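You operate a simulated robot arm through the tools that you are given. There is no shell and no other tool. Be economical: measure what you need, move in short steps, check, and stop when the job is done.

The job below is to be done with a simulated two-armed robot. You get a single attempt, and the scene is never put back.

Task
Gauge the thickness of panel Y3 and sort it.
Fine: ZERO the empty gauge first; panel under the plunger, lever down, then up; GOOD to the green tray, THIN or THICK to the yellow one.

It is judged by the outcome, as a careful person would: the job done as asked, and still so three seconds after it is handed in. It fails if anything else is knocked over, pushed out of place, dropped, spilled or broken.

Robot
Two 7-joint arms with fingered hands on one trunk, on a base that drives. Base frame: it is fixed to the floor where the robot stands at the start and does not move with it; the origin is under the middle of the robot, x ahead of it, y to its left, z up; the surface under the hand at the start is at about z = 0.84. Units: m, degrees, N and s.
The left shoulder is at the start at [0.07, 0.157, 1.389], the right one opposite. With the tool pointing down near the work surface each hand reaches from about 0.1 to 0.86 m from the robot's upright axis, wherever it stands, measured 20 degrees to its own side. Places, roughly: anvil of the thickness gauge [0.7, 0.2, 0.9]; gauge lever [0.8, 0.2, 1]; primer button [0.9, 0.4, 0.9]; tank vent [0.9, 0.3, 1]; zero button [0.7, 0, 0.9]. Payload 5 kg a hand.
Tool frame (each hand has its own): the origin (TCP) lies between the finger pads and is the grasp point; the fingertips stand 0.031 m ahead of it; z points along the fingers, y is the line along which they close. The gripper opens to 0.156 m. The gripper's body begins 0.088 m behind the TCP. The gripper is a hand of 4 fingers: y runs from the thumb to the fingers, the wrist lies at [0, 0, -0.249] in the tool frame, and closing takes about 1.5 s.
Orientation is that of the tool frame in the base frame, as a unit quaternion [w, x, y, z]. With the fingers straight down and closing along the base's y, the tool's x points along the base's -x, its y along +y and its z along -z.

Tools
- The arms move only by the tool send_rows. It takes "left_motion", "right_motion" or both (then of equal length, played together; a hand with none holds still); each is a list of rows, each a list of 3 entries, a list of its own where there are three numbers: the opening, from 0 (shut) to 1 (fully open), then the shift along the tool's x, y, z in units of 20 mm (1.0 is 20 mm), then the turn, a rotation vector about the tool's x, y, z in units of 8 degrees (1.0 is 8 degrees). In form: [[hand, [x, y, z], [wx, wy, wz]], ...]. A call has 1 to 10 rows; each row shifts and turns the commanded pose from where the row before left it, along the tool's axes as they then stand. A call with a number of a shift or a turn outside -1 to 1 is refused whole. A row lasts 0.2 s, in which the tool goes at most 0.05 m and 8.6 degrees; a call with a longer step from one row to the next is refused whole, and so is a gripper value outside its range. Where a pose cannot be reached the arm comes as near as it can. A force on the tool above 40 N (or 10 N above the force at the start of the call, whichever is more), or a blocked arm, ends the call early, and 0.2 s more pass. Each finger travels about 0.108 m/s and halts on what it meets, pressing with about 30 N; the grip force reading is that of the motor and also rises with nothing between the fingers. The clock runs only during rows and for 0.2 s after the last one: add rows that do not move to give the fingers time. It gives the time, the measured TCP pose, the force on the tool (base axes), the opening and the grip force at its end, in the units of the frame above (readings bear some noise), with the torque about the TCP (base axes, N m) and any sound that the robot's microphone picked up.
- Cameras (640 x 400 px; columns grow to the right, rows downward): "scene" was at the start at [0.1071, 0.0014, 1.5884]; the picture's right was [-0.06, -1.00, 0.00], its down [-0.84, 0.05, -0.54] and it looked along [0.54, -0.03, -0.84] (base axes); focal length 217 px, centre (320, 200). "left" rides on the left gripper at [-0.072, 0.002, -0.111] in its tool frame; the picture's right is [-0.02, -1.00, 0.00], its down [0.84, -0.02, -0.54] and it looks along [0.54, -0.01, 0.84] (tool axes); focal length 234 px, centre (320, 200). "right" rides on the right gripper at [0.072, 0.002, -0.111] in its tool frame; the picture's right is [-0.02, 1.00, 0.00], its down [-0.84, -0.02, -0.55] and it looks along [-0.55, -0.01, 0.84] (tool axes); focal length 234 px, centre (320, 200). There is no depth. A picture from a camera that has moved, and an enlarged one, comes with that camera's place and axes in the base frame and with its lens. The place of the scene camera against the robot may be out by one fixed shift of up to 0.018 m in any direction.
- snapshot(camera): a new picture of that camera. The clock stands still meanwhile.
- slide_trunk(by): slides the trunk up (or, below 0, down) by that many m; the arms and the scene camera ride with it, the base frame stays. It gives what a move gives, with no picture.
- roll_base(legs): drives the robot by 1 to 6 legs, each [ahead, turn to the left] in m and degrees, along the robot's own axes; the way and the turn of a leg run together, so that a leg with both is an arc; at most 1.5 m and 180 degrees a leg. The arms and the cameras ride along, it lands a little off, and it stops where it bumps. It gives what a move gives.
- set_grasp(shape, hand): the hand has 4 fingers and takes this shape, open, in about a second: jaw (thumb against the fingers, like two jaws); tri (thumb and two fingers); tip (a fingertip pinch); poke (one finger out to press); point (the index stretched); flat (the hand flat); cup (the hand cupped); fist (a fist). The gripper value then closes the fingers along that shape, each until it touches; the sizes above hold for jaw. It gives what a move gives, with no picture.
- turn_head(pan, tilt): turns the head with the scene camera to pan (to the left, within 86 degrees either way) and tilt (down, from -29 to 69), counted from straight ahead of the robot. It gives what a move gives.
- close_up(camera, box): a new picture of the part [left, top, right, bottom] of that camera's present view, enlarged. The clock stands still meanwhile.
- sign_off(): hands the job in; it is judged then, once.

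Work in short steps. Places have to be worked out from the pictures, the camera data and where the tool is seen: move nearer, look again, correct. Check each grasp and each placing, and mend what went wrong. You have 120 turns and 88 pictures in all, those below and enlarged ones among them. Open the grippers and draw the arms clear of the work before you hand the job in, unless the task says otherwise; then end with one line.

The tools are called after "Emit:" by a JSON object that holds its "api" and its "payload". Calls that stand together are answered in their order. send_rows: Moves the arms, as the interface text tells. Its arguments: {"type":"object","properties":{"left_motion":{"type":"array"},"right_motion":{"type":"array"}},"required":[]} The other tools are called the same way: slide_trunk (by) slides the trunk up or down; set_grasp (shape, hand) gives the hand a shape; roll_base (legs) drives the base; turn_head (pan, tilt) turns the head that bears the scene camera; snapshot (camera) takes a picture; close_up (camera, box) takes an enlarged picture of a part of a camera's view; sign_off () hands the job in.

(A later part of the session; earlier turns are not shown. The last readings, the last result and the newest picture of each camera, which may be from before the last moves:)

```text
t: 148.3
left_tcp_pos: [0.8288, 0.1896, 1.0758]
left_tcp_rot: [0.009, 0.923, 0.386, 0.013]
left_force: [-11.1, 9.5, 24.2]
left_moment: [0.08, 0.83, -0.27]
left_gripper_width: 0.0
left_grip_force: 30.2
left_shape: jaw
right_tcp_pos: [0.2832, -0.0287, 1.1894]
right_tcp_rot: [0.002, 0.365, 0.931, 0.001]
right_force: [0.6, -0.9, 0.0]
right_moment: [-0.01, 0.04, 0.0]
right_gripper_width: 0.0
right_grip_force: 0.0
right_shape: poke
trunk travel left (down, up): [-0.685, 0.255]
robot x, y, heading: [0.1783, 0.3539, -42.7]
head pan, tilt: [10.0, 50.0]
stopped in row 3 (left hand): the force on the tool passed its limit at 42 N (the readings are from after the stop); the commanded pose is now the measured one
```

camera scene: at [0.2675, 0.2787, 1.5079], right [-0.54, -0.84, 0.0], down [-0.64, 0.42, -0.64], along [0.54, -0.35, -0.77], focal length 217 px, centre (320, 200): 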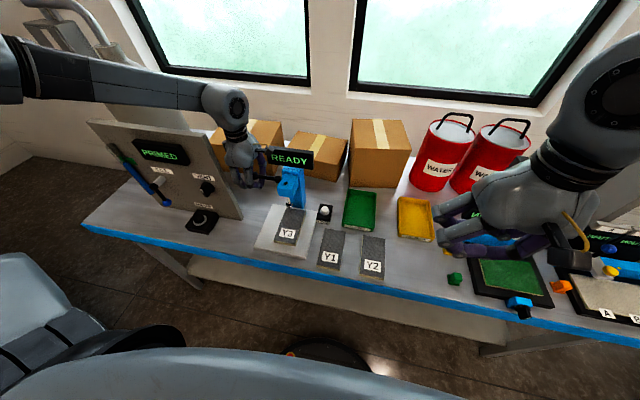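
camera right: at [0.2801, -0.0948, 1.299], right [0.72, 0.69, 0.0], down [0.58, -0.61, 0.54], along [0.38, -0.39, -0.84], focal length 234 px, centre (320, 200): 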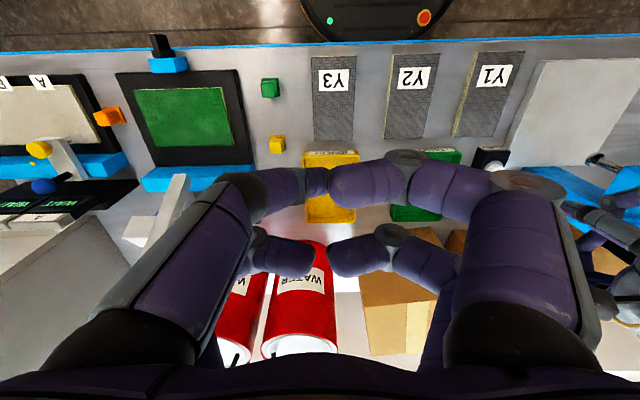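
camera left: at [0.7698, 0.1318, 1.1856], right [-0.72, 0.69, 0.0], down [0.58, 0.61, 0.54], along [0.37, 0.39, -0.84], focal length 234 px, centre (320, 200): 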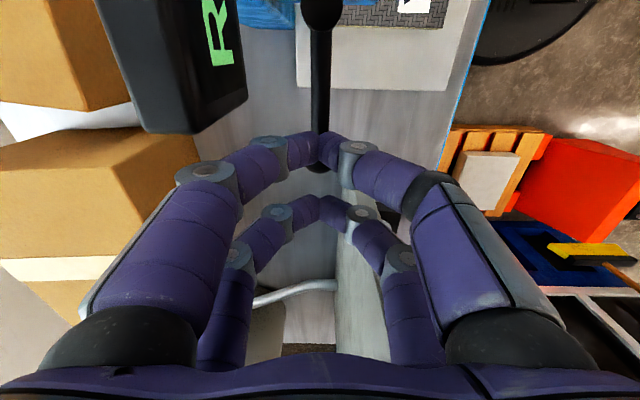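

The lever stays rigid to a straight push. I'll instead grip the ball deeper (centred on the pads) and test which way it gives, reading forces.

Emit:
{"api": "send_rows", "payload": {"left_motion": [[0, [0, 0, -1], [0, 0, 0]], [0.3, [0, 0, -0.3], [0, -0.25, 0]], [0.5, [-0.2, 0, 0], [0, 0, 0]], [0.5, [0, 0, 0], [0, 0, 0]], [0.5, [0, 0, 1], [0, 0, 0]], [0.5, [0, 0, 1], [0, 0, 0]], [0.5, [0, 0, 1], [0, 0, 0]], [0.5, [0, 0, 0.6], [0, 0, 0]]]}}

Emit:
{"api": "send_rows", "payload": {"left_motion": [[0.3, [0, 0, 0], [0, 0, 0]], [0.2, [0, 0, 0], [0, 0, 0]], [0.1, [0, 0, 0], [0, 0, 0]], [0, [0, 0, 0], [0, 0, 0]], [0, [0, 0, 0], [0, 0, 0]], [0, [0, 0, 0], [0, 0, 0]]]}}

Emit:
{"api": "close_up", "payload": {"camera": "left", "box": [200, 40, 440, 240]}}

```text
t: 150.1
left_tcp_pos: [0.8289, 0.1846, 1.0238]
left_tcp_rot: [0.015, 0.923, 0.385, -0.003]
left_force: [0.0, -0.6, -0.5]
left_moment: [-0.02, 0.01, 0.0]
left_gripper_width: 0.0774
left_grip_force: 0.1
left_shape: jaw
right_tcp_pos: [0.2854, -0.0294, 1.1887]
right_tcp_rot: [0.001, 0.366, 0.931, 0.001]
right_force: [-0.5, -0.3, 0.6]
right_moment: [0.02, 0.0, 0.0]
right_gripper_width: 0.0
right_grip_force: 0.0
right_shape: poke
trunk travel left (down, up): [-0.685, 0.255]
robot x, y, heading: [0.1781, 0.35, -42.7]
head pan, tilt: [10.0, 50.0]
```

```text
t: 151.5
left_tcp_pos: [0.8277, 0.1843, 1.0238]
left_tcp_rot: [0.014, 0.923, 0.384, -0.002]
left_force: [-2.6, 2.0, -1.6]
left_moment: [0.02, -0.05, -0.04]
left_gripper_width: 0.0
left_grip_force: 30.1
left_shape: jaw
right_tcp_pos: [0.2849, -0.0297, 1.1876]
right_tcp_rot: [0.0, 0.367, 0.93, 0.001]
right_force: [0.0, 0.5, -0.6]
right_moment: [0.01, -0.03, 0.01]
right_gripper_width: 0.0
right_grip_force: 0.1
right_shape: poke
trunk travel left (down, up): [-0.685, 0.255]
robot x, y, heading: [0.179, 0.3495, -42.6]
head pan, tilt: [10.0, 50.0]
```

```text
2.00 times, centred on (320, 140) of left
camera zoom: at [0.7761, 0.1342, 1.137], right [-0.73, 0.69, -0.02], down [0.57, 0.63, 0.53], along [0.38, 0.37, -0.85], focal length 468 px, centre (320, 320)
```

zoom: 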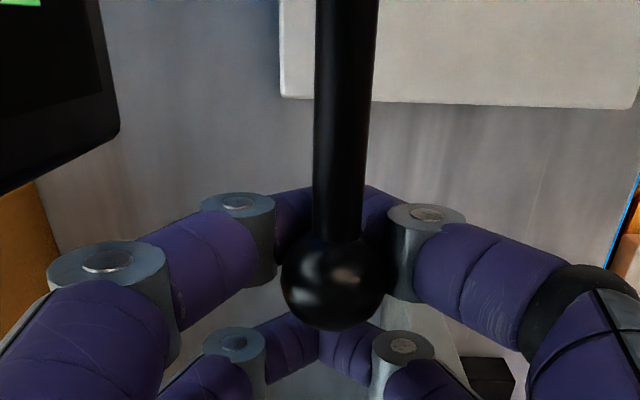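

The fingers closed just beneath the rod, with the ball above. As a mobility test I'll gently raise to see whether the lever yields upward.

Emit:
{"api": "send_rows", "payload": {"left_motion": [[0, [0, 0, -0.3], [0, 0, 0]], [0, [0, 0, -0.3], [0, 0, 0]], [0, [0, 0, -0.3], [0, 0, 0]], [0, [0, 0, -0.3], [0, 0, 0]]]}}

Emit:
{"api": "close_up", "payload": {"camera": "scene", "box": [225, 145, 305, 215]}}

```text
t: 152.1
left_tcp_pos: [0.8236, 0.1863, 1.0282]
left_tcp_rot: [0.006, 0.924, 0.383, -0.005]
left_force: [-1.3, -5.4, -22.8]
left_moment: [0.19, -0.41, 0.11]
left_gripper_width: 0.0
left_grip_force: 30.3
left_shape: jaw
right_tcp_pos: [0.2865, -0.0318, 1.1875]
right_tcp_rot: [-0.001, 0.366, 0.93, 0.002]
right_force: [-0.2, 1.0, 0.2]
right_moment: [-0.04, -0.02, -0.01]
right_gripper_width: 0.0001
right_grip_force: 0.1
right_shape: poke
trunk travel left (down, up): [-0.685, 0.255]
robot x, y, heading: [0.1796, 0.352, -42.9]
head pan, tilt: [10.0, 50.0]
stopped in row 3 (left hand): the force on the tool passed its limit at 45 N (the readings are from after the stop); the commanded pose is now the measured one
```

```text
5.71 times, centred on (265, 180) of scene
camera zoom: at [0.2686, 0.2783, 1.5077], right [-0.54, -0.84, 0.0], down [-0.64, 0.42, -0.64], along [0.54, -0.35, -0.77], focal length 1240 px, centre (634, 314)
```

zoom: 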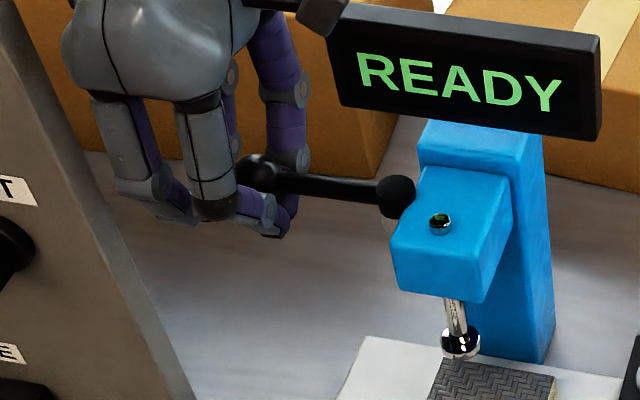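

The lever is also rigid upward. I'll regrip the ball as at first (TCP z≈1.048) and test fore-aft, to find its true direction of travel.

Emit:
{"api": "send_rows", "payload": {"left_motion": [[0, [0, 0, 0.4], [0, 0, 0]], [0.3, [0, 0, 0], [0, 0, 0]], [0.5, [0, 0, 0], [0, 0, 0]], [0.5, [0.2, 0, -0.6], [0, 0, 0]], [0.5, [0, 0, -0.7], [0, 0, 0]], [0.3, [0, 0, 0], [0, 0, 0]], [0.1, [0, 0, 0], [0, 0, 0]], [0, [0, 0, 0], [0, 0, 0]], [0, [0, 0, 0], [0, 0, 0]], [0, [0, 0, 0], [0, 0, 0]]]}}

Emit:
{"api": "send_rows", "payload": {"left_motion": [[0, [0, -0.3, 0], [0, 0, 0]], [0, [0, -0.3, 0], [0, 0, 0]], [0, [0, -0.3, 0], [0, 0, 0]]]}}

```text
t: 154.3
left_tcp_pos: [0.8287, 0.1897, 1.0483]
left_tcp_rot: [0.009, 0.923, 0.384, -0.004]
left_force: [-2.2, -1.1, -2.9]
left_moment: [0.07, 0.01, -0.06]
left_gripper_width: 0.0097
left_grip_force: 30.1
left_shape: jaw
right_tcp_pos: [0.2861, -0.0312, 1.1879]
right_tcp_rot: [0.0, 0.366, 0.93, 0.0]
right_force: [0.6, 1.1, -0.2]
right_moment: [0.03, 0.03, 0.02]
right_gripper_width: 0.0
right_grip_force: 0.2
right_shape: poke
trunk travel left (down, up): [-0.685, 0.255]
robot x, y, heading: [0.1784, 0.3518, -42.6]
head pan, tilt: [10.0, 50.0]
```

```text
t: 155.1
left_tcp_pos: [0.8154, 0.2014, 1.0489]
left_tcp_rot: [0.01, 0.923, 0.385, -0.003]
left_force: [1.8, -8.3, -5.3]
left_moment: [-0.13, -0.19, 0.65]
left_gripper_width: 0.0087
left_grip_force: 29.9
left_shape: jaw
right_tcp_pos: [0.2851, -0.0327, 1.1868]
right_tcp_rot: [0.0, 0.367, 0.93, 0.001]
right_force: [-0.5, 0.4, 0.4]
right_moment: [0.03, 0.01, 0.0]
right_gripper_width: 0.0001
right_grip_force: 0.1
right_shape: poke
trunk travel left (down, up): [-0.685, 0.255]
robot x, y, heading: [0.1788, 0.3528, -42.6]
head pan, tilt: [10.0, 50.0]
```

The hand moved 1.8 cm toward me with only ~7 N. Check whether the ball followed.

Emit:
{"api": "close_up", "payload": {"camera": "left", "box": [200, 40, 440, 240]}}

```text
2.00 times, centred on (320, 140) of left
camera zoom: at [0.7655, 0.1498, 1.1608], right [-0.73, 0.69, -0.01], down [0.58, 0.62, 0.53], along [0.37, 0.38, -0.85], focal length 468 px, centre (320, 320)
```

zoom: 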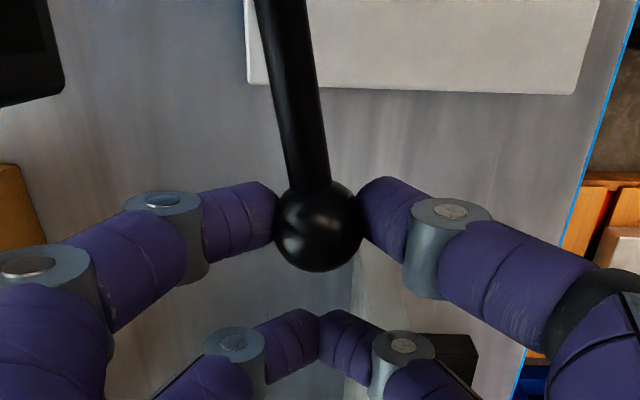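

The ball followed: the lever swings toward me (rod angled in plan). Continue along that arc with small steps, watching force.

Emit:
{"api": "send_rows", "payload": {"left_motion": [[0, [-0.07, -0.28, 0], [0, 0, 0]], [0, [-0.09, -0.28, 0], [0, 0, 0]], [0, [-0.11, -0.27, 0], [0, 0, 0]]]}}

Emit:
{"api": "close_up", "payload": {"camera": "scene", "box": [225, 145, 325, 225]}}

```text
t: 155.9
left_tcp_pos: [0.7994, 0.2079, 1.0479]
left_tcp_rot: [0.009, 0.923, 0.384, -0.004]
left_force: [1.1, -13.9, -4.6]
left_moment: [-0.16, -0.16, 0.78]
left_gripper_width: 0.0076
left_grip_force: 29.7
left_shape: jaw
right_tcp_pos: [0.2856, -0.0323, 1.1866]
right_tcp_rot: [0.0, 0.366, 0.93, 0.001]
right_force: [-0.1, -0.2, 0.1]
right_moment: [-0.01, 0.04, -0.04]
right_gripper_width: 0.0002
right_grip_force: 0.0
right_shape: poke
trunk travel left (down, up): [-0.685, 0.255]
robot x, y, heading: [0.177, 0.3501, -42.7]
head pan, tilt: [10.0, 50.0]
```

```text
5.00 times, centred on (275, 185) of scene
camera zoom: at [0.2683, 0.2769, 1.5077], right [-0.54, -0.84, 0.0], down [-0.64, 0.42, -0.64], along [0.54, -0.35, -0.77], focal length 1085 px, centre (545, 275)
```

zoom: 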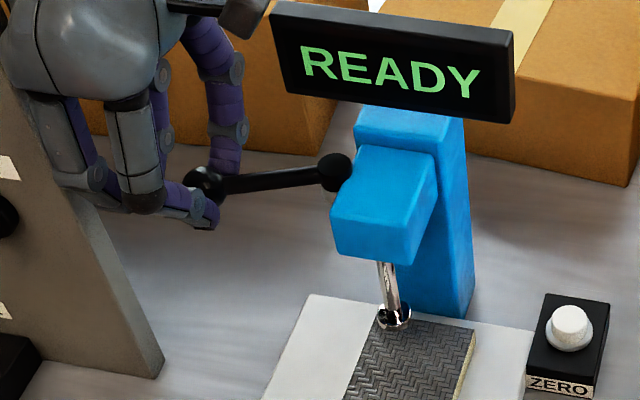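

The plunger has come down with this swing — this is the lever's working direction. Continue the arc.

Emit:
{"api": "send_rows", "payload": {"left_motion": [[0, [-0.14, -0.26, 0], [0, 0, 0]], [0, [-0.16, -0.25, 0], [0, 0, 0]], [0, [-0.17, -0.23, 0], [0, 0, 0]]]}}

Emit:
{"api": "close_up", "payload": {"camera": "scene", "box": [225, 145, 325, 225]}}

```text
t: 156.7
left_tcp_pos: [0.7849, 0.211, 1.0479]
left_tcp_rot: [0.008, 0.923, 0.384, -0.003]
left_force: [3.3, -17.1, -7.7]
left_moment: [-0.16, -0.25, 0.72]
left_gripper_width: 0.0067
left_grip_force: 30.5
left_shape: jaw
right_tcp_pos: [0.2868, -0.0332, 1.1866]
right_tcp_rot: [0.0, 0.366, 0.931, 0.002]
right_force: [0.1, 0.3, 0.8]
right_moment: [-0.02, -0.04, 0.03]
right_gripper_width: 0.0001
right_grip_force: 0.2
right_shape: poke
trunk travel left (down, up): [-0.685, 0.255]
robot x, y, heading: [0.1775, 0.3493, -43.0]
head pan, tilt: [10.0, 50.0]
```

```text
5.00 times, centred on (275, 185) of scene
camera zoom: at [0.2686, 0.2762, 1.5076], right [-0.54, -0.84, 0.0], down [-0.64, 0.42, -0.64], along [0.54, -0.35, -0.77], focal length 1085 px, centre (545, 275)
```

zoom: 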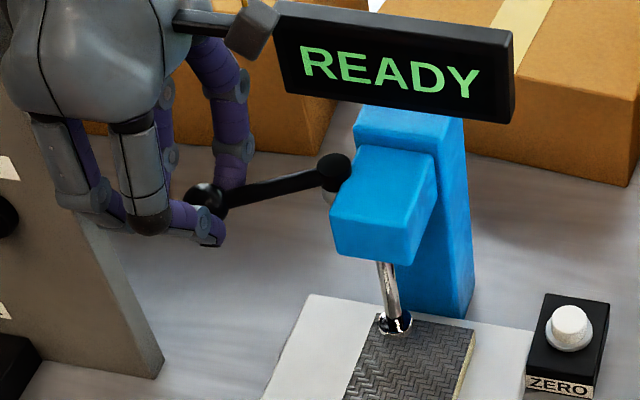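

Plunger descends further. Continue the arc with more inward (rightward) motion, as the side force suggests.

Emit:
{"api": "send_rows", "payload": {"left_motion": [[0, [-0.3, -0.3, 0.05], [0, 0, 0]], [0, [-0.3, -0.3, 0.05], [0, 0, 0]], [0, [-0.32, -0.28, 0.05], [0, 0, 0]], [0, [-0.32, -0.26, 0], [0, 0, 0]]]}}

Emit:
{"api": "close_up", "payload": {"camera": "scene", "box": [225, 145, 325, 225]}}

Emit:
{"api": "close_up", "payload": {"camera": "left", "box": [200, 40, 440, 240]}}

```text
t: 157.7
left_tcp_pos: [0.7531, 0.2146, 1.0428]
left_tcp_rot: [0.01, 0.922, 0.386, -0.004]
left_force: [26.0, 8.1, 6.4]
left_moment: [-0.06, -0.36, 2.46]
left_gripper_width: 0.0076
left_grip_force: 29.7
left_shape: jaw
right_tcp_pos: [0.288, -0.029, 1.1885]
right_tcp_rot: [-0.001, 0.366, 0.931, 0.0]
right_force: [0.0, 0.1, -0.1]
right_moment: [-0.01, -0.01, 0.03]
right_gripper_width: 0.0
right_grip_force: 0.0
right_shape: poke
trunk travel left (down, up): [-0.685, 0.255]
robot x, y, heading: [0.1766, 0.3516, -43.0]
head pan, tilt: [10.0, 50.0]
```

```text
5.00 times, centred on (275, 185) of scene
camera zoom: at [0.2712, 0.2813, 1.5078], right [-0.54, -0.84, 0.0], down [-0.65, 0.41, -0.64], along [0.54, -0.35, -0.77], focal length 1085 px, centre (545, 275)
```

zoom: 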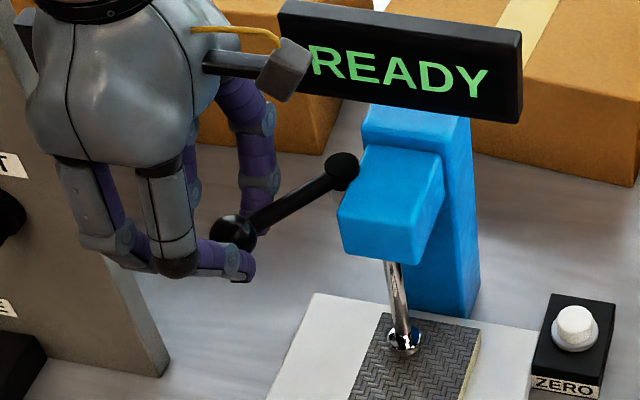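

```text
2.00 times, centred on (320, 140) of left
camera zoom: at [0.7021, 0.1633, 1.1558], right [-0.73, 0.68, -0.01], down [0.57, 0.62, 0.53], along [0.37, 0.38, -0.85], focal length 468 px, centre (320, 320)
```

zoom: 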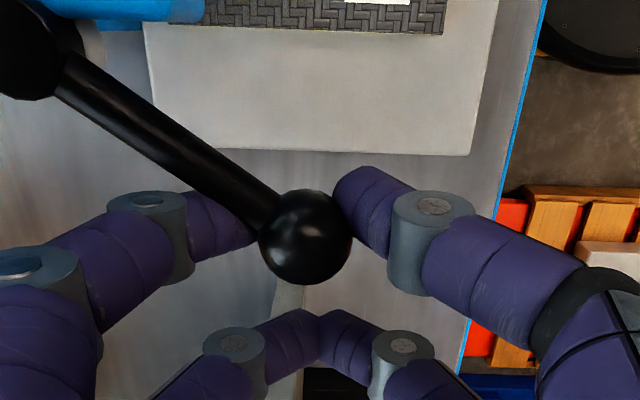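

Lever is ~53° round and the plunger is within about a centimetre of the panel. Continue a bit further along the tangent.

Emit:
{"api": "send_rows", "payload": {"left_motion": [[0, [-0.25, -0.2, 0], [0, 0, 0]], [0, [-0.25, -0.18, 0], [0, 0, 0]], [0, [-0.25, -0.16, 0], [0, 0, 0]]]}}

Emit:
{"api": "close_up", "payload": {"camera": "scene", "box": [225, 145, 325, 225]}}

```text
t: 158.3
left_tcp_pos: [0.7476, 0.2134, 1.0428]
left_tcp_rot: [0.008, 0.921, 0.389, 0.001]
left_force: [18.8, 4.7, -9.9]
left_moment: [0.31, -0.33, 1.81]
left_gripper_width: 0.0076
left_grip_force: 29.4
left_shape: jaw
right_tcp_pos: [0.2877, -0.0304, 1.1875]
right_tcp_rot: [-0.001, 0.366, 0.931, 0.001]
right_force: [-0.2, -0.5, 0.4]
right_moment: [-0.01, -0.01, 0.0]
right_gripper_width: 0.0001
right_grip_force: 0.0
right_shape: poke
trunk travel left (down, up): [-0.685, 0.255]
robot x, y, heading: [0.1809, 0.3478, -42.4]
head pan, tilt: [10.0, 50.0]
stopped in row 2 (left hand): the force on the tool passed its limit at 42 N (the readings are from after the stop); the commanded pose is now the measured one
```

```text
5.00 times, centred on (275, 185) of scene
camera zoom: at [0.2706, 0.2798, 1.5075], right [-0.54, -0.84, 0.0], down [-0.65, 0.41, -0.64], along [0.54, -0.35, -0.77], focal length 1085 px, centre (545, 275)
```

zoom: 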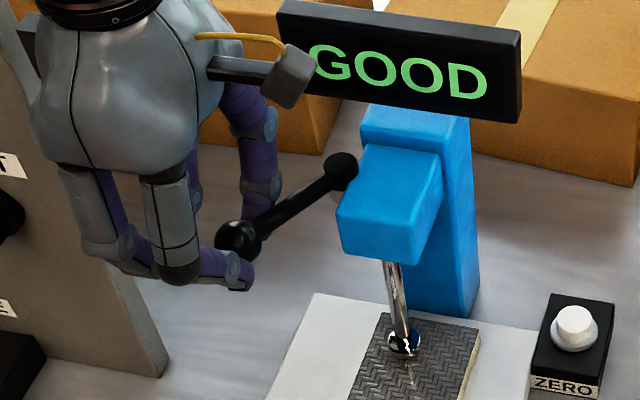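

Display reads GOOD, so Y3 goes to the green tray. Now swing the lever back up along the recorded path.

Emit:
{"api": "send_rows", "payload": {"left_motion": [[0, [0.24, 0.16, 0], [0, 0, 0]], [0, [0.33, 0.42, -0.1], [0, 0, 0]], [0, [0.33, 0.42, -0.1], [0, 0, 0]], [0, [0.33, 0.42, 0], [0, 0, 0]], [0, [0.2, 0.31, 0], [0, 0, 0]], [0, [0.2, 0.31, 0], [0, 0, 0]], [0, [0.17, 0.4, 0], [0, 0, 0]], [0, [0.17, 0.4, 0], [0, 0, 0]], [0, [0.03, 0.44, 0], [0, 0, 0]], [0, [0.03, 0.5, 0], [0, 0, 0]]]}}

Emit:
{"api": "close_up", "payload": {"camera": "scene", "box": [225, 145, 325, 225]}}

```text
t: 160.0
left_tcp_pos: [0.8015, 0.2004, 1.0483]
left_tcp_rot: [0.008, 0.923, 0.384, -0.004]
left_force: [-9.1, -13.9, -21.8]
left_moment: [0.14, -0.03, -0.13]
left_gripper_width: 0.0059
left_grip_force: 30.2
left_shape: jaw
right_tcp_pos: [0.2851, -0.0332, 1.1884]
right_tcp_rot: [-0.001, 0.366, 0.931, 0.002]
right_force: [0.2, 0.2, 0.6]
right_moment: [0.0, -0.04, 0.02]
right_gripper_width: 0.0002
right_grip_force: 0.2
right_shape: poke
trunk travel left (down, up): [-0.685, 0.255]
robot x, y, heading: [0.1749, 0.3473, -43.1]
head pan, tilt: [10.0, 50.0]
stopped in row 8 (left hand): the force on the tool passed its limit at 41 N (the readings are from after the stop); the commanded pose is now the measured one
```

```text
5.00 times, centred on (275, 185) of scene
camera zoom: at [0.2679, 0.277, 1.5081], right [-0.54, -0.84, 0.0], down [-0.64, 0.42, -0.64], along [0.54, -0.35, -0.77], focal length 1085 px, centre (545, 275)
```

zoom: 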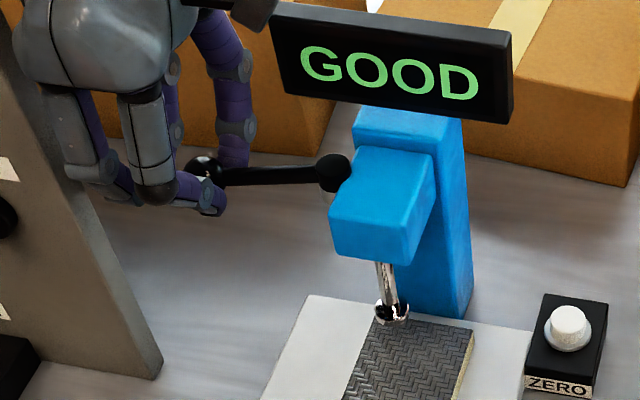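

Lever mostly returned, but the grip is slipping. I'll relax the jaws to ~4 cm around the ball and push it the rest of the way back with the near-side finger.

Emit:
{"api": "send_rows", "payload": {"left_motion": [[0.15, [0, 0, 0], [0, 0, 0]], [0.25, [0, 0, 0], [0, 0, 0]], [0.25, [0.4, 0, 0], [0, 0, 0]], [0.25, [0.1, 0.4, 0], [0, 0, 0]], [0.25, [0, 0.4, 0], [0, 0, 0]], [0.25, [0, 0.4, 0], [0, 0, 0]], [0.25, [0, 0.4, 0], [0, 0, 0]], [0.25, [0, 0.4, 0], [0, 0, 0]], [0.25, [0, 0.3, 0], [0, 0, 0]]]}}

Emit:
{"api": "close_up", "payload": {"camera": "scene", "box": [225, 145, 325, 225]}}

```text
t: 162.0
left_tcp_pos: [0.8426, 0.178, 1.0515]
left_tcp_rot: [0.009, 0.923, 0.385, -0.001]
left_force: [-7.2, 6.8, 2.2]
left_moment: [0.18, 0.28, -0.2]
left_gripper_width: 0.0452
left_grip_force: 0.0
left_shape: jaw
right_tcp_pos: [0.2831, -0.0302, 1.1889]
right_tcp_rot: [0.001, 0.366, 0.931, 0.001]
right_force: [-0.5, -0.6, -0.5]
right_moment: [0.01, 0.01, 0.0]
right_gripper_width: 0.0
right_grip_force: 0.0
right_shape: poke
trunk travel left (down, up): [-0.685, 0.255]
robot x, y, heading: [0.1788, 0.3517, -42.6]
head pan, tilt: [10.0, 50.0]
```

```text
5.00 times, centred on (275, 185) of scene
camera zoom: at [0.2655, 0.2805, 1.5082], right [-0.54, -0.84, 0.0], down [-0.64, 0.41, -0.64], along [0.54, -0.35, -0.77], focal length 1085 px, centre (545, 275)
```

zoom: 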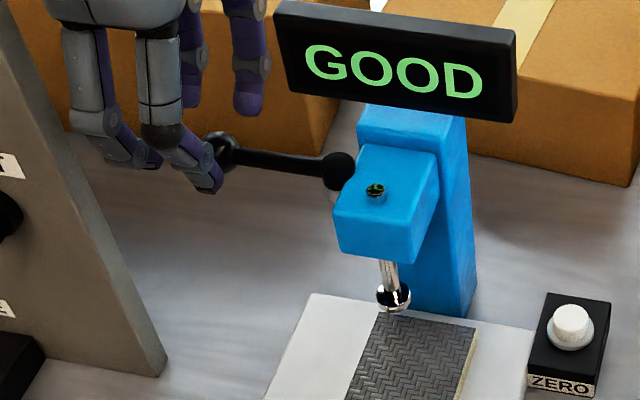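

Lever is fully back up and the plunger raised. Release, rise, and return to the front of the gauge with yaw 0 for retrieving the panel.

Emit:
{"api": "send_rows", "payload": {"left_motion": [[0.5, [0, -0.6, 0], [0, 0, 0]], [0.5, [0.2, 0, 0], [0, 0, 0]], [0.5, [0, 0, -1], [0, 0, 0]], [0.5, [0, 0, -1], [0, 0, 0]], [0.5, [0, 0, -1], [0, 0, 0]], [0.5, [0, 0, -1], [0, 0, 0]], [0.5, [0, 0, -1], [0, 0, 0]], [0.5, [0, 0, -1], [0, 0, 0]], [0.5, [0, 0, -1], [0, 0, 0]], [0.5, [0, 0, -1], [0, 0, 0]]]}}

Emit:
{"api": "send_rows", "payload": {"left_motion": [[0.6, [-0.65, -1, -0.8], [0, 0, 0]], [0.6, [-0.65, -1, -0.8], [0, 0, 0]], [0.6, [-0.65, -1, 0], [0, 0, 0]], [0.6, [-0.65, -1, 0], [0, 0, 0]], [0.6, [-0.65, -1, 0], [0, 0, 0]], [0.6, [-0.65, -1, 0], [0, 0, 0]], [0.6, [-0.65, -1, 0], [0, 0, 0]], [0.6, [-0.65, -1, 0], [0, 0, 0]], [0.6, [-0.65, -1, 0], [0, 0, 0]], [0.6, [-0.65, -1, 0], [0, 0, 0]]]}}

Emit:
{"api": "send_rows", "payload": {"left_motion": [[0.6, [0, 0, 0], [0, 0, -1]], [0.6, [0, 0, 0], [0, 0, -1]], [0.6, [0, 0, 0], [0, 0, -1]], [0.6, [0, 0, 0], [0, 0, -1]], [0.6, [0, 0, 0], [0, 0, -1]], [0.6, [0, 0, 0], [0, 0, -1]], [0.6, [0, 0, 0], [0, 0, -1]], [0.6, [0, 0, 0], [0, 0, -1]], [0.6, [0, 0, 0], [0, 0, -1]], [0.6, [0, 0, 0], [0, 0, -1]]]}}

```text
t: 164.2
left_tcp_pos: [0.8387, 0.1913, 1.2123]
left_tcp_rot: [0.01, 0.922, 0.386, -0.001]
left_force: [0.3, 0.0, 0.4]
left_moment: [0.03, 0.0, 0.05]
left_gripper_width: 0.0773
left_grip_force: 0.0
left_shape: jaw
right_tcp_pos: [0.2852, -0.0296, 1.1873]
right_tcp_rot: [0.0, 0.365, 0.931, 0.001]
right_force: [-0.3, -0.9, -0.4]
right_moment: [0.01, 0.02, -0.01]
right_gripper_width: 0.0
right_grip_force: 0.1
right_shape: poke
trunk travel left (down, up): [-0.685, 0.255]
robot x, y, heading: [0.177, 0.3484, -42.7]
head pan, tilt: [10.0, 50.0]
```

```text
t: 166.4
left_tcp_pos: [0.6037, 0.2378, 1.2405]
left_tcp_rot: [0.01, 0.923, 0.385, -0.001]
left_force: [0.1, -0.4, -0.4]
left_moment: [-0.03, -0.02, -0.02]
left_gripper_width: 0.093
left_grip_force: 0.0
left_shape: jaw
right_tcp_pos: [0.2855, -0.0306, 1.1882]
right_tcp_rot: [0.001, 0.366, 0.931, 0.002]
right_force: [0.3, 0.6, 0.0]
right_moment: [0.0, -0.03, -0.02]
right_gripper_width: 0.0002
right_grip_force: 0.0
right_shape: poke
trunk travel left (down, up): [-0.685, 0.255]
robot x, y, heading: [0.1788, 0.3479, -42.5]
head pan, tilt: [10.0, 50.0]
```

```text
t: 168.6
left_tcp_pos: [0.6032, 0.2395, 1.2417]
left_tcp_rot: [0.006, 0.458, 0.889, -0.008]
left_force: [-0.8, 0.1, 0.3]
left_moment: [0.0, -0.01, 0.06]
left_gripper_width: 0.0929
left_grip_force: 0.0
left_shape: jaw
right_tcp_pos: [0.2849, -0.0303, 1.1883]
right_tcp_rot: [0.0, 0.365, 0.931, 0.002]
right_force: [-0.3, -0.3, -0.1]
right_moment: [-0.04, -0.01, -0.03]
right_gripper_width: 0.0
right_grip_force: 0.2
right_shape: poke
trunk travel left (down, up): [-0.685, 0.255]
robot x, y, heading: [0.1744, 0.3483, -42.7]
head pan, tilt: [10.0, 50.0]
```

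Finish the yaw, align (d≈0.295, l≈0.58) and descend in front of the gauge head.

Emit:
{"api": "send_rows", "payload": {"left_motion": [[0.65, [0, -0.4, 0], [0, 0, -0.6]], [0.65, [0, -0.4, 0], [0, 0, -0.59]], [0.65, [-0.95, 0, 0], [0, 0, 0]], [0.65, [-0.95, 0, 0.5], [0, 0, 0]], [0.65, [0, 0, 1], [0, 0, 0]], [0.65, [0, 0, 1], [0, 0, 0]], [0.65, [0, 0, 1], [0, 0, 0]], [0.65, [0, 0, 1], [0, 0, 0]], [0.65, [0, 0, 1], [0, 0, 0]], [0.65, [0, 0, 1], [0, 0, 0]]]}}

Emit:
{"api": "send_rows", "payload": {"left_motion": [[0.65, [0, 0, 1], [0, 0, 0]], [0.65, [0, 0, 1], [0, 0, 0]], [0.65, [0, 0, 1], [0, 0, 0]], [0.65, [0, 0, 1], [0, 0, 0]], [0.65, [0, 0, 1], [0, 0, 0]], [0.65, [0, 0, 1], [0, 0, 0]], [0.65, [0, 0, 1], [0, 0, 0]], [0.65, [0, 0, 0.8], [0, 0, 0]]]}}

Emit:
{"api": "snapshot", "payload": {"camera": "left"}}

```text
t: 170.8
left_tcp_pos: [0.6186, 0.1995, 1.1105]
left_tcp_rot: [0.006, 0.383, 0.924, -0.008]
left_force: [0.4, -0.1, 0.4]
left_moment: [0.0, 0.01, -0.01]
left_gripper_width: 0.101
left_grip_force: 0.0
left_shape: jaw
right_tcp_pos: [0.2844, -0.0314, 1.1878]
right_tcp_rot: [0.001, 0.366, 0.931, 0.001]
right_force: [0.6, 0.3, 0.4]
right_moment: [0.05, 0.0, 0.03]
right_gripper_width: 0.0
right_grip_force: 0.0
right_shape: poke
trunk travel left (down, up): [-0.685, 0.255]
robot x, y, heading: [0.1785, 0.3512, -42.7]
head pan, tilt: [10.0, 50.0]
```

```text
t: 172.6
left_tcp_pos: [0.6191, 0.1947, 0.9547]
left_tcp_rot: [0.006, 0.384, 0.923, -0.007]
left_force: [0.5, 0.5, -0.3]
left_moment: [0.03, 0.02, 0.0]
left_gripper_width: 0.101
left_grip_force: 0.1
left_shape: jaw
right_tcp_pos: [0.2842, -0.0311, 1.1869]
right_tcp_rot: [0.001, 0.365, 0.931, 0.001]
right_force: [0.4, -0.5, 0.3]
right_moment: [0.0, 0.01, -0.01]
right_gripper_width: 0.0003
right_grip_force: 0.1
right_shape: poke
trunk travel left (down, up): [-0.685, 0.255]
robot x, y, heading: [0.1737, 0.3476, -42.8]
head pan, tilt: [10.0, 50.0]
```

```text
6 pictures are left
camera left: at [0.6694, 0.1471, 1.0673], right [-0.69, -0.72, 0.01], down [-0.61, 0.59, 0.53], along [-0.39, 0.36, -0.85], focal length 234 px, centre (320, 200)
```

left: 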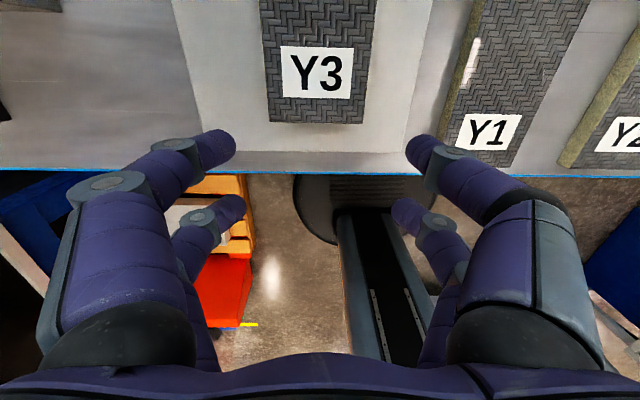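

Panel near end at d≈0.322, centred within 2 mm. Lower to z≈0.897, slide forward 1.6 cm and close with the far finger pair on its end.

Emit:
{"api": "send_rows", "payload": {"left_motion": [[0.65, [0, 0, 1], [0, 0, 0]], [0.65, [0, 0, 1], [0, 0, 0]], [0.65, [0, 0, 0.85], [0, 0, 0]], [0.65, [-0.4, 0.1, 0], [0, 0, 0]], [0.65, [-0.4, 0, 0], [0, 0, 0]], [0.5, [0, 0, 0], [0, 0, 0]], [0.4, [0, 0, 0], [0, 0, 0]], [0.3, [0, 0, 0], [0, 0, 0]], [0.3, [0, 0, 0], [0, 0, 0]], [0.3, [0, 0, 0], [0, 0, 0]]]}}

```text
t: 174.8
left_tcp_pos: [0.6321, 0.1872, 0.8979]
left_tcp_rot: [0.006, 0.384, 0.923, -0.009]
left_force: [-0.6, -0.3, 0.6]
left_moment: [-0.06, 0.02, -0.02]
left_gripper_width: 0.0406
left_grip_force: 29.9
left_shape: jaw
right_tcp_pos: [0.2839, -0.0299, 1.1884]
right_tcp_rot: [0.0, 0.366, 0.931, 0.001]
right_force: [-0.2, 0.3, -0.6]
right_moment: [-0.02, 0.0, 0.0]
right_gripper_width: 0.0001
right_grip_force: 0.0
right_shape: poke
trunk travel left (down, up): [-0.685, 0.255]
robot x, y, heading: [0.1805, 0.3504, -42.7]
head pan, tilt: [10.0, 50.0]
```

Grip force indicates contact. Draw the panel back ~4 cm along the plate and check.

Emit:
{"api": "send_rows", "payload": {"left_motion": [[0.3, [0.3, 0, 0], [0, 0, 0]], [0.3, [0.3, 0, 0], [0, 0, 0]], [0.3, [0.3, 0, 0], [0, 0, 0]], [0.3, [0.3, 0, 0], [0, 0, 0]], [0.3, [0.3, 0, 0], [0, 0, 0]], [0.3, [0.3, 0, 0], [0, 0, 0]], [0.3, [0.3, 0, 0], [0, 0, 0]]]}}

Emit:
{"api": "snapshot", "payload": {"camera": "left"}}

```text
t: 176.4
left_tcp_pos: [0.602, 0.2158, 0.898]
left_tcp_rot: [0.005, 0.384, 0.923, -0.007]
left_force: [0.6, -1.4, 3.0]
left_moment: [-0.11, 0.06, -0.04]
left_gripper_width: 0.0406
left_grip_force: 30.0
left_shape: jaw
right_tcp_pos: [0.2848, -0.0302, 1.1891]
right_tcp_rot: [0.0, 0.366, 0.931, 0.001]
right_force: [-0.2, -0.9, 0.6]
right_moment: [-0.02, 0.05, 0.02]
right_gripper_width: 0.0
right_grip_force: 0.0
right_shape: poke
trunk travel left (down, up): [-0.685, 0.255]
robot x, y, heading: [0.177, 0.3514, -43.3]
head pan, tilt: [10.0, 50.0]
```

```text
5 pictures are left
camera left: at [0.6526, 0.167, 1.011], right [-0.69, -0.72, 0.01], down [-0.61, 0.59, 0.53], along [-0.39, 0.36, -0.85], focal length 234 px, centre (320, 200)
```

left: 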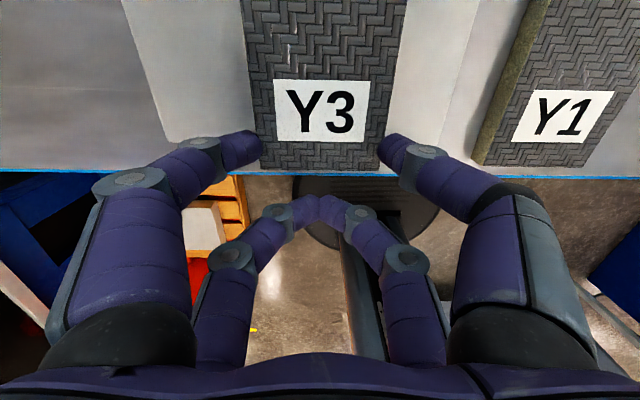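

Panel came along (near end ≈0.28). Pull 1.5 cm more, release, advance 4 cm and regrip with both finger pairs.

Emit:
{"api": "send_rows", "payload": {"left_motion": [[0.3, [0.4, 0, 0], [0, 0, 0]], [0.3, [0.35, 0, 0], [0, 0, 0]], [0.5, [0, 0, 0], [0, 0, 0]], [0.65, [0, 0, 0], [0, 0, 0]], [0.65, [0, 0, 0], [0, 0, 0]], [0.65, [0, 0, 0], [0, 0, 0]], [0.65, [-0.7, 0, 0], [0, 0, 0]], [0.65, [-0.7, 0, 0], [0, 0, 0]], [0.65, [-0.6, 0, 0], [0, 0, 0]]]}}

Emit:
{"api": "send_rows", "payload": {"left_motion": [[0.5, [0, 0, 0], [0, 0, 0]], [0.4, [0, 0, 0], [0, 0, 0]], [0.3, [0, 0, 0], [0, 0, 0]], [0.3, [0, 0, 0], [0, 0, 0]], [0.3, [0, 0, 0], [0, 0, 0]], [0.3, [0, 0, -0.3], [0, 0, 0]]]}}

```text
t: 178.4
left_tcp_pos: [0.6204, 0.1979, 0.8991]
left_tcp_rot: [0.007, 0.383, 0.924, -0.008]
left_force: [0.4, -0.3, -0.4]
left_moment: [0.04, 0.0, -0.03]
left_gripper_width: 0.1006
left_grip_force: 0.1
left_shape: jaw
right_tcp_pos: [0.2845, -0.0311, 1.1873]
right_tcp_rot: [0.0, 0.366, 0.931, 0.0]
right_force: [-0.5, -0.4, 0.7]
right_moment: [-0.02, -0.02, -0.02]
right_gripper_width: 0.0
right_grip_force: 0.2
right_shape: poke
trunk travel left (down, up): [-0.685, 0.255]
robot x, y, heading: [0.1765, 0.3509, -43.0]
head pan, tilt: [10.0, 50.0]
```

```text
t: 179.8
left_tcp_pos: [0.6195, 0.1988, 0.9044]
left_tcp_rot: [0.006, 0.383, 0.924, -0.008]
left_force: [0.5, 0.0, -0.9]
left_moment: [0.05, 0.04, -0.02]
left_gripper_width: 0.0672
left_grip_force: 29.7
left_shape: jaw
right_tcp_pos: [0.2859, -0.031, 1.1885]
right_tcp_rot: [0.0, 0.366, 0.931, 0.001]
right_force: [-0.2, 0.3, -0.8]
right_moment: [0.0, -0.01, 0.01]
right_gripper_width: 0.0001
right_grip_force: 0.1
right_shape: poke
trunk travel left (down, up): [-0.685, 0.255]
robot x, y, heading: [0.1795, 0.351, -43.0]
head pan, tilt: [10.0, 50.0]
```

Both pairs hold Y3 (0.067 m). Back away from the head, then lift high.

Emit:
{"api": "send_rows", "payload": {"left_motion": [[0.3, [0.5, 0, 0], [0, 0, 0]], [0.3, [0.5, 0, 0], [0, 0, 0]], [0.3, [0.5, 0, -0.5], [0, 0, 0]], [0.3, [0, 0, -1], [0, 0, 0]], [0.3, [0, 0, -1], [0, 0, 0]], [0.3, [0, 0, -1], [0, 0, 0]], [0.3, [0, 0, -1], [0, 0, 0]], [0.3, [0, 0, -1], [0, 0, 0]], [0.3, [0, 0, -1], [0, 0, 0]], [0.3, [0, 0, -1], [0, 0, 0]]]}}

Emit:
{"api": "send_rows", "payload": {"left_motion": [[0.3, [0, 0, -1], [0, 0, 0]], [0.3, [0, 0, -1], [0, 0, 0]], [0.3, [0, 0, -1], [0, 0, 0]], [0.3, [0, 0, -1], [0, 0, 0]], [0.3, [0, 0, -1], [0, 0, 0]], [0.3, [0, 0, -1], [0, 0, 0]], [0.3, [0, 0, -1], [0, 0, 0]], [0.3, [0, 0, -1], [0, 0, 0]]]}}

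Emit:
{"api": "roll_base", "payload": {"legs": [[0, 90], [-0.185, 0], [0, -92], [0.08, 0]]}}

Emit:
{"api": "snapshot", "payload": {"camera": "scene"}}

```text
t: 182.0
left_tcp_pos: [0.5984, 0.2241, 1.0534]
left_tcp_rot: [0.006, 0.383, 0.924, -0.008]
left_force: [-0.6, 0.1, -1.4]
left_moment: [0.02, -0.01, 0.05]
left_gripper_width: 0.0674
left_grip_force: 29.8
left_shape: jaw
right_tcp_pos: [0.2851, -0.0299, 1.1886]
right_tcp_rot: [0.0, 0.366, 0.93, 0.001]
right_force: [0.6, 0.8, 0.3]
right_moment: [-0.01, -0.01, -0.01]
right_gripper_width: 0.0
right_grip_force: 0.1
right_shape: poke
trunk travel left (down, up): [-0.685, 0.255]
robot x, y, heading: [0.1783, 0.3473, -42.9]
head pan, tilt: [10.0, 50.0]
```

```text
t: 183.8
left_tcp_pos: [0.5966, 0.2254, 1.2152]
left_tcp_rot: [0.006, 0.384, 0.923, -0.008]
left_force: [0.1, -0.3, -1.7]
left_moment: [0.06, 0.02, 0.0]
left_gripper_width: 0.0669
left_grip_force: 30.3
left_shape: jaw
right_tcp_pos: [0.2854, -0.0312, 1.1882]
right_tcp_rot: [0.0, 0.366, 0.93, 0.001]
right_force: [-0.1, 0.0, -0.7]
right_moment: [0.02, 0.02, -0.03]
right_gripper_width: 0.0001
right_grip_force: 0.0
right_shape: poke
trunk travel left (down, up): [-0.685, 0.255]
robot x, y, heading: [0.1781, 0.348, -42.8]
head pan, tilt: [10.0, 50.0]
```

```text
t: 193.8
left_tcp_pos: [0.5206, 0.0138, 1.2163]
left_tcp_rot: [0.007, 0.408, 0.913, -0.009]
left_force: [-0.2, -0.3, -2.0]
left_moment: [0.07, -0.02, 0.0]
left_gripper_width: 0.0671
left_grip_force: 30.2
left_shape: jaw
right_tcp_pos: [0.1939, -0.2253, 1.1891]
right_tcp_rot: [0.001, 0.39, 0.921, 0.0]
right_force: [-0.4, 0.3, -0.3]
right_moment: [0.0, -0.04, 0.01]
right_gripper_width: 0.0002
right_grip_force: 0.1
right_shape: poke
trunk travel left (down, up): [-0.685, 0.255]
robot x, y, heading: [0.1102, 0.1584, -46.3]
head pan, tilt: [10.0, 50.0]
```

```text
4 pictures are left
camera scene: at [0.193, 0.0846, 1.5083], right [-0.59, -0.81, 0.0], down [-0.62, 0.45, -0.64], along [0.52, -0.38, -0.76], focal length 217 px, centre (320, 200)
```

scene: 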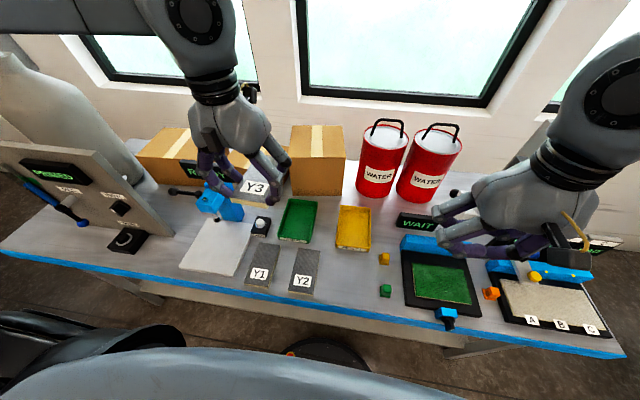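

Robot is nicely placed; green tray centre ≈ (d 0.533, l 0.343), panel centre ≈ TCP + 4 cm. I'll move above the tray, correct yaw by −3°, and descend to z≈1.05, then check with the hand camera.

Emit:
{"api": "send_rows", "payload": {"left_motion": [[0.3, [-0.68, -0.18, 0.2], [0, 0, -0.4]], [0.3, [-0.68, -0.18, 0.2], [0, 0, 0]], [0.3, [-0.68, -0.18, 0.2], [0, 0, 0]], [0.3, [-0.68, -0.18, 0.2], [0, 0, 0]], [0.3, [-0.68, -0.18, 0.2], [0, 0, 0]], [0.3, [-0.68, -0.18, 0.4], [0, 0, 0]], [0.3, [-0.68, -0.18, 0.4], [0, 0, 0]], [0.3, [-0.68, -0.18, 0.8], [0, 0, 0]], [0.3, [-0.68, -0.18, 0.8], [0, 0, 0]], [0.3, [-0.68, -0.18, 0.8], [0, 0, 0]]]}}

Emit:
{"api": "send_rows", "payload": {"left_motion": [[0.3, [0, 0, 1], [0, 0, 0]], [0.3, [0, 0, 1], [0, 0, 0]], [0.3, [0, 0, 1], [0, 0, 0]], [0.3, [0, 0, 1], [0, 0, 0]], [0.3, [0, 0, 0.8], [0, 0, 0]]]}}

Emit:
{"api": "snapshot", "payload": {"camera": "left"}}

```text
t: 196.0
left_tcp_pos: [0.5926, -0.1117, 1.1331]
left_tcp_rot: [0.005, 0.382, 0.924, -0.008]
left_force: [0.7, -0.3, -1.0]
left_moment: [0.01, -0.01, 0.02]
left_gripper_width: 0.067
left_grip_force: 30.0
left_shape: jaw
right_tcp_pos: [0.1979, -0.229, 1.1879]
right_tcp_rot: [-0.002, 0.39, 0.921, 0.002]
right_force: [0.0, -0.2, -0.4]
right_moment: [0.03, 0.0, -0.02]
right_gripper_width: 0.0
right_grip_force: 0.1
right_shape: poke
trunk travel left (down, up): [-0.685, 0.255]
robot x, y, heading: [0.1071, 0.1574, -45.7]
head pan, tilt: [10.0, 50.0]
```

```text
t: 197.2
left_tcp_pos: [0.5931, -0.1161, 1.038]
left_tcp_rot: [0.004, 0.382, 0.924, -0.009]
left_force: [0.6, -0.2, -0.2]
left_moment: [0.04, 0.05, -0.02]
left_gripper_width: 0.0666
left_grip_force: 29.8
left_shape: jaw
right_tcp_pos: [0.1973, -0.2282, 1.1881]
right_tcp_rot: [0.0, 0.391, 0.92, 0.001]
right_force: [0.1, 0.3, 1.1]
right_moment: [0.03, 0.02, -0.01]
right_gripper_width: 0.0
right_grip_force: 0.0
right_shape: poke
trunk travel left (down, up): [-0.685, 0.255]
robot x, y, heading: [0.1096, 0.1574, -45.8]
head pan, tilt: [10.0, 50.0]
```

```text
3 pictures are left
camera left: at [0.644, -0.1631, 1.1507], right [-0.69, -0.72, 0.01], down [-0.61, 0.59, 0.53], along [-0.39, 0.36, -0.85], focal length 234 px, centre (320, 200)
```

left: 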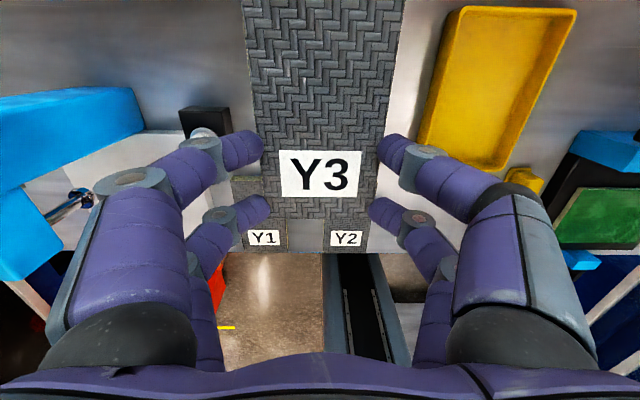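

The panel covers the tray symmetrically. From the near edge measured, panel centre is at d≈0.537 vs tray 0.525, and l is 9 mm right; correct and descend to just above the rim.

Emit:
{"api": "send_rows", "payload": {"left_motion": [[0.3, [0.6, 0.43, 0], [0, 0, 0]], [0.3, [0, 0, 1], [0, 0, 0]], [0.3, [0, 0, 1], [0, 0, 0]], [0.3, [0, 0, 1], [0, 0, 0]], [0.3, [0, 0, 1], [0, 0, 0]], [0.3, [0, 0, 1], [0, 0, 0]], [0.3, [0, 0, 0.7], [0, 0, 0]]]}}

Emit:
{"api": "close_up", "payload": {"camera": "scene", "box": [230, 150, 370, 270]}}

```text
t: 198.8
left_tcp_pos: [0.5907, -0.1018, 0.9228]
left_tcp_rot: [0.005, 0.383, 0.924, -0.01]
left_force: [0.2, -0.5, -0.5]
left_moment: [-0.01, 0.02, 0.01]
left_gripper_width: 0.0667
left_grip_force: 30.0
left_shape: jaw
right_tcp_pos: [0.1973, -0.2277, 1.1889]
right_tcp_rot: [0.001, 0.391, 0.921, 0.0]
right_force: [0.8, -0.2, -0.4]
right_moment: [-0.01, 0.0, -0.01]
right_gripper_width: 0.0
right_grip_force: 0.0
right_shape: poke
trunk travel left (down, up): [-0.685, 0.255]
robot x, y, heading: [0.1093, 0.154, -45.7]
head pan, tilt: [10.0, 50.0]
```

```text
3.33 times, centred on (300, 210) of scene
camera zoom: at [0.1957, 0.082, 1.5079], right [-0.59, -0.81, 0.0], down [-0.62, 0.45, -0.64], along [0.52, -0.38, -0.77], focal length 724 px, centre (387, 167)
```

zoom: 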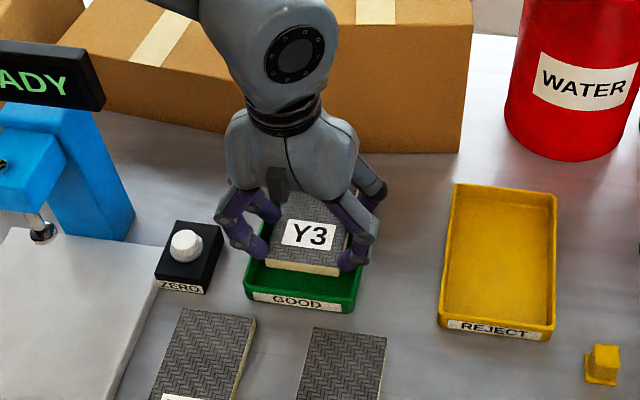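

Panel is within the tray in both axes; shift 5 mm back to centre it, then lower gently until contact.

Emit:
{"api": "send_rows", "payload": {"left_motion": [[0.3, [0.25, 0, 0], [0, 0, 0]], [0.3, [0, 0, 0.3], [0, 0, 0]], [0.3, [0, 0, 0.3], [0, 0, 0]], [0.3, [0, 0, 0.2], [0, 0, 0]], [0.3, [0, 0, 0.2], [0, 0, 0]], [0.3, [0, 0, 0.2], [0, 0, 0]], [0.3, [0, 0, 0.15], [0, 0, 0]]]}}

```text
t: 200.4
left_tcp_pos: [0.5884, -0.0979, 0.8966]
left_tcp_rot: [0.007, 0.382, 0.924, -0.009]
left_force: [3.6, 3.9, 7.7]
left_moment: [-0.06, 0.42, -0.06]
left_gripper_width: 0.0665
left_grip_force: 29.7
left_shape: jaw
right_tcp_pos: [0.1966, -0.2268, 1.1888]
right_tcp_rot: [-0.001, 0.391, 0.921, 0.001]
right_force: [-0.2, 0.4, 0.4]
right_moment: [0.03, 0.01, 0.02]
right_gripper_width: 0.0001
right_grip_force: 0.1
right_shape: poke
trunk travel left (down, up): [-0.685, 0.255]
robot x, y, heading: [0.1135, 0.1562, -45.8]
head pan, tilt: [10.0, 50.0]
```

Slight contact pushing left (right fingers on the tray wall). Lift 4 mm, shift 5 mm left, and lower again.

Emit:
{"api": "send_rows", "payload": {"left_motion": [[0.3, [0, 0, -0.25], [0, 0, 0]], [0.3, [0, 0.25, 0], [0, 0, 0]], [0.3, [0, 0, 0.2], [0, 0, 0]], [0.3, [0, 0, 0.15], [0, 0, 0]], [0.3, [0, 0, 0.15], [0, 0, 0]]]}}

```text
t: 201.6
left_tcp_pos: [0.5896, -0.0955, 0.8933]
left_tcp_rot: [0.007, 0.383, 0.924, -0.009]
left_force: [0.4, -1.2, 16.8]
left_moment: [0.33, 0.23, 0.0]
left_gripper_width: 0.0666
left_grip_force: 30.2
left_shape: jaw
right_tcp_pos: [0.1965, -0.2278, 1.1891]
right_tcp_rot: [0.002, 0.39, 0.921, 0.0]
right_force: [0.5, 0.1, 0.0]
right_moment: [-0.04, 0.01, -0.01]
right_gripper_width: 0.0
right_grip_force: 0.1
right_shape: poke
trunk travel left (down, up): [-0.685, 0.255]
robot x, y, heading: [0.1082, 0.1589, -46.1]
head pan, tilt: [10.0, 50.0]
```

Vertical contact now. Check with a close-up before releasing.

Emit:
{"api": "close_up", "payload": {"camera": "scene", "box": [260, 180, 340, 255]}}

```text
5.33 times, centred on (300, 218) of scene
camera zoom: at [0.1935, 0.0833, 1.5085], right [-0.59, -0.81, 0.0], down [-0.62, 0.45, -0.64], along [0.52, -0.38, -0.77], focal length 1158 px, centre (427, 107)
```

zoom: 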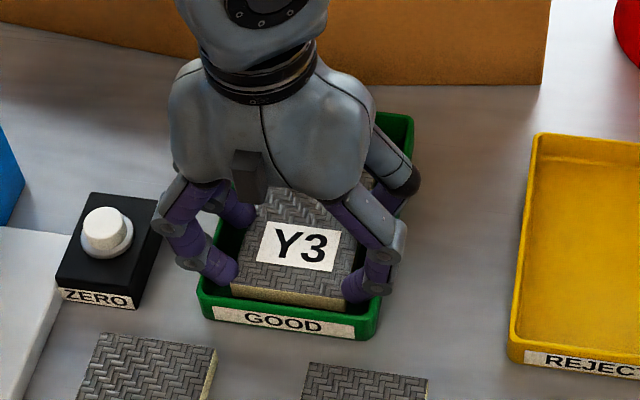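

The panel lies inside the tray, seemingly on its floor. Release in small increments and raise straight up.

Emit:
{"api": "send_rows", "payload": {"left_motion": [[0.44, [0, 0, 0], [0, 0, 0]], [0.47, [0, 0, 0], [0, 0, 0]], [0.49, [0, 0, -0.1], [0, 0, 0]], [0.5, [0, 0, -0.2], [0, 0, 0]], [0.5, [0, 0, -0.4], [0, 0, 0]], [0.5, [0, 0, -0.8], [0, 0, 0]], [0.5, [0, 0, -1], [0, 0, 0]], [0.5, [0, 0, -1], [0, 0, 0]], [0.5, [0, 0, -1], [0, 0, 0]], [0.5, [0, 0, -1], [0, 0, 0]]]}}

Emit:
{"api": "send_rows", "payload": {"left_motion": [[0.5, [0, 0, -1], [0, 0, 0]], [0.5, [0, 0, -1], [0, 0, 0]], [0.5, [0.3, 0, -1], [0, 0, 0]], [0.7, [0.8, 0.3, -1], [0, 0, 0]], [0.8, [0.8, 0.3, -1], [0, 0, 0]], [1, [0.8, 0.3, -1], [0, 0, 0]], [1, [0.8, 0.3, -1], [0, 0, 0]], [1, [0.8, 0.3, -1], [0, 0, 0]], [1, [0.8, 0.3, -0.5], [0, 0, 0]], [1, [0.8, 0.3, 0], [0, 0, 0]]]}}

Emit:
{"api": "set_grasp", "payload": {"hand": "right", "shape": "jaw"}}

Emit:
{"api": "snapshot", "payload": {"camera": "scene"}}

```text
t: 203.8
left_tcp_pos: [0.5887, -0.0928, 1.0022]
left_tcp_rot: [0.007, 0.383, 0.924, -0.009]
left_force: [-0.1, 0.2, 0.3]
left_moment: [-0.03, -0.04, 0.01]
left_gripper_width: 0.0775
left_grip_force: 0.1
left_shape: jaw
right_tcp_pos: [0.197, -0.2272, 1.1894]
right_tcp_rot: [0.0, 0.391, 0.92, 0.002]
right_force: [0.0, -0.7, 0.2]
right_moment: [0.01, -0.03, 0.01]
right_gripper_width: 0.0
right_grip_force: 0.1
right_shape: poke
trunk travel left (down, up): [-0.685, 0.255]
robot x, y, heading: [0.1077, 0.1584, -46.2]
head pan, tilt: [10.0, 50.0]
```

```text
t: 206.0
left_tcp_pos: [0.5359, 0.0248, 1.1681]
left_tcp_rot: [0.006, 0.383, 0.924, -0.009]
left_force: [-0.6, 0.5, -0.8]
left_moment: [0.04, 0.02, -0.02]
left_gripper_width: 0.1559
left_grip_force: 0.1
left_shape: jaw
right_tcp_pos: [0.197, -0.2265, 1.1888]
right_tcp_rot: [0.0, 0.39, 0.921, 0.001]
right_force: [0.0, -0.1, -0.4]
right_moment: [-0.03, -0.03, 0.0]
right_gripper_width: 0.0002
right_grip_force: 0.0
right_shape: poke
trunk travel left (down, up): [-0.685, 0.255]
robot x, y, heading: [0.1091, 0.1613, -46.0]
head pan, tilt: [10.0, 50.0]
```

```text
t: 206.9
left_tcp_pos: [0.5359, 0.0228, 1.1692]
left_tcp_rot: [0.006, 0.383, 0.924, -0.009]
left_force: [0.9, -0.3, 0.0]
left_moment: [0.0, -0.01, 0.01]
left_gripper_width: 0.1559
left_grip_force: 0.1
left_shape: jaw
right_tcp_pos: [0.1966, -0.2273, 1.188]
right_tcp_rot: [0.001, 0.391, 0.921, 0.001]
right_force: [0.2, -0.6, -0.4]
right_moment: [0.01, -0.01, 0.01]
right_gripper_width: 0.1556
right_grip_force: 0.1
right_shape: jaw
trunk travel left (down, up): [-0.685, 0.255]
robot x, y, heading: [0.1126, 0.1589, -45.8]
head pan, tilt: [10.0, 50.0]
```

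```text
0 pictures are left
camera scene: at [0.1951, 0.0819, 1.5079], right [-0.59, -0.81, 0.0], down [-0.62, 0.45, -0.64], along [0.52, -0.38, -0.77], focal length 217 px, centre (320, 200)
```

scene: 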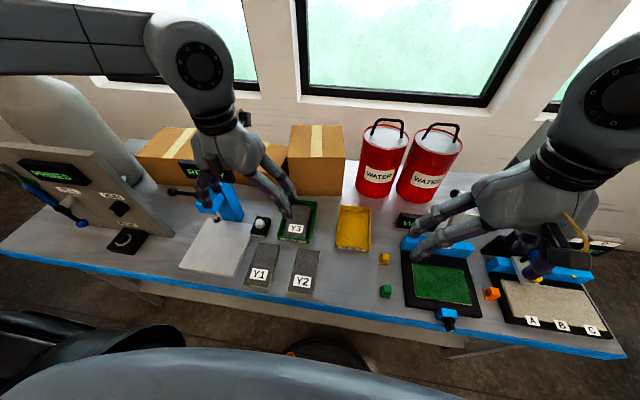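

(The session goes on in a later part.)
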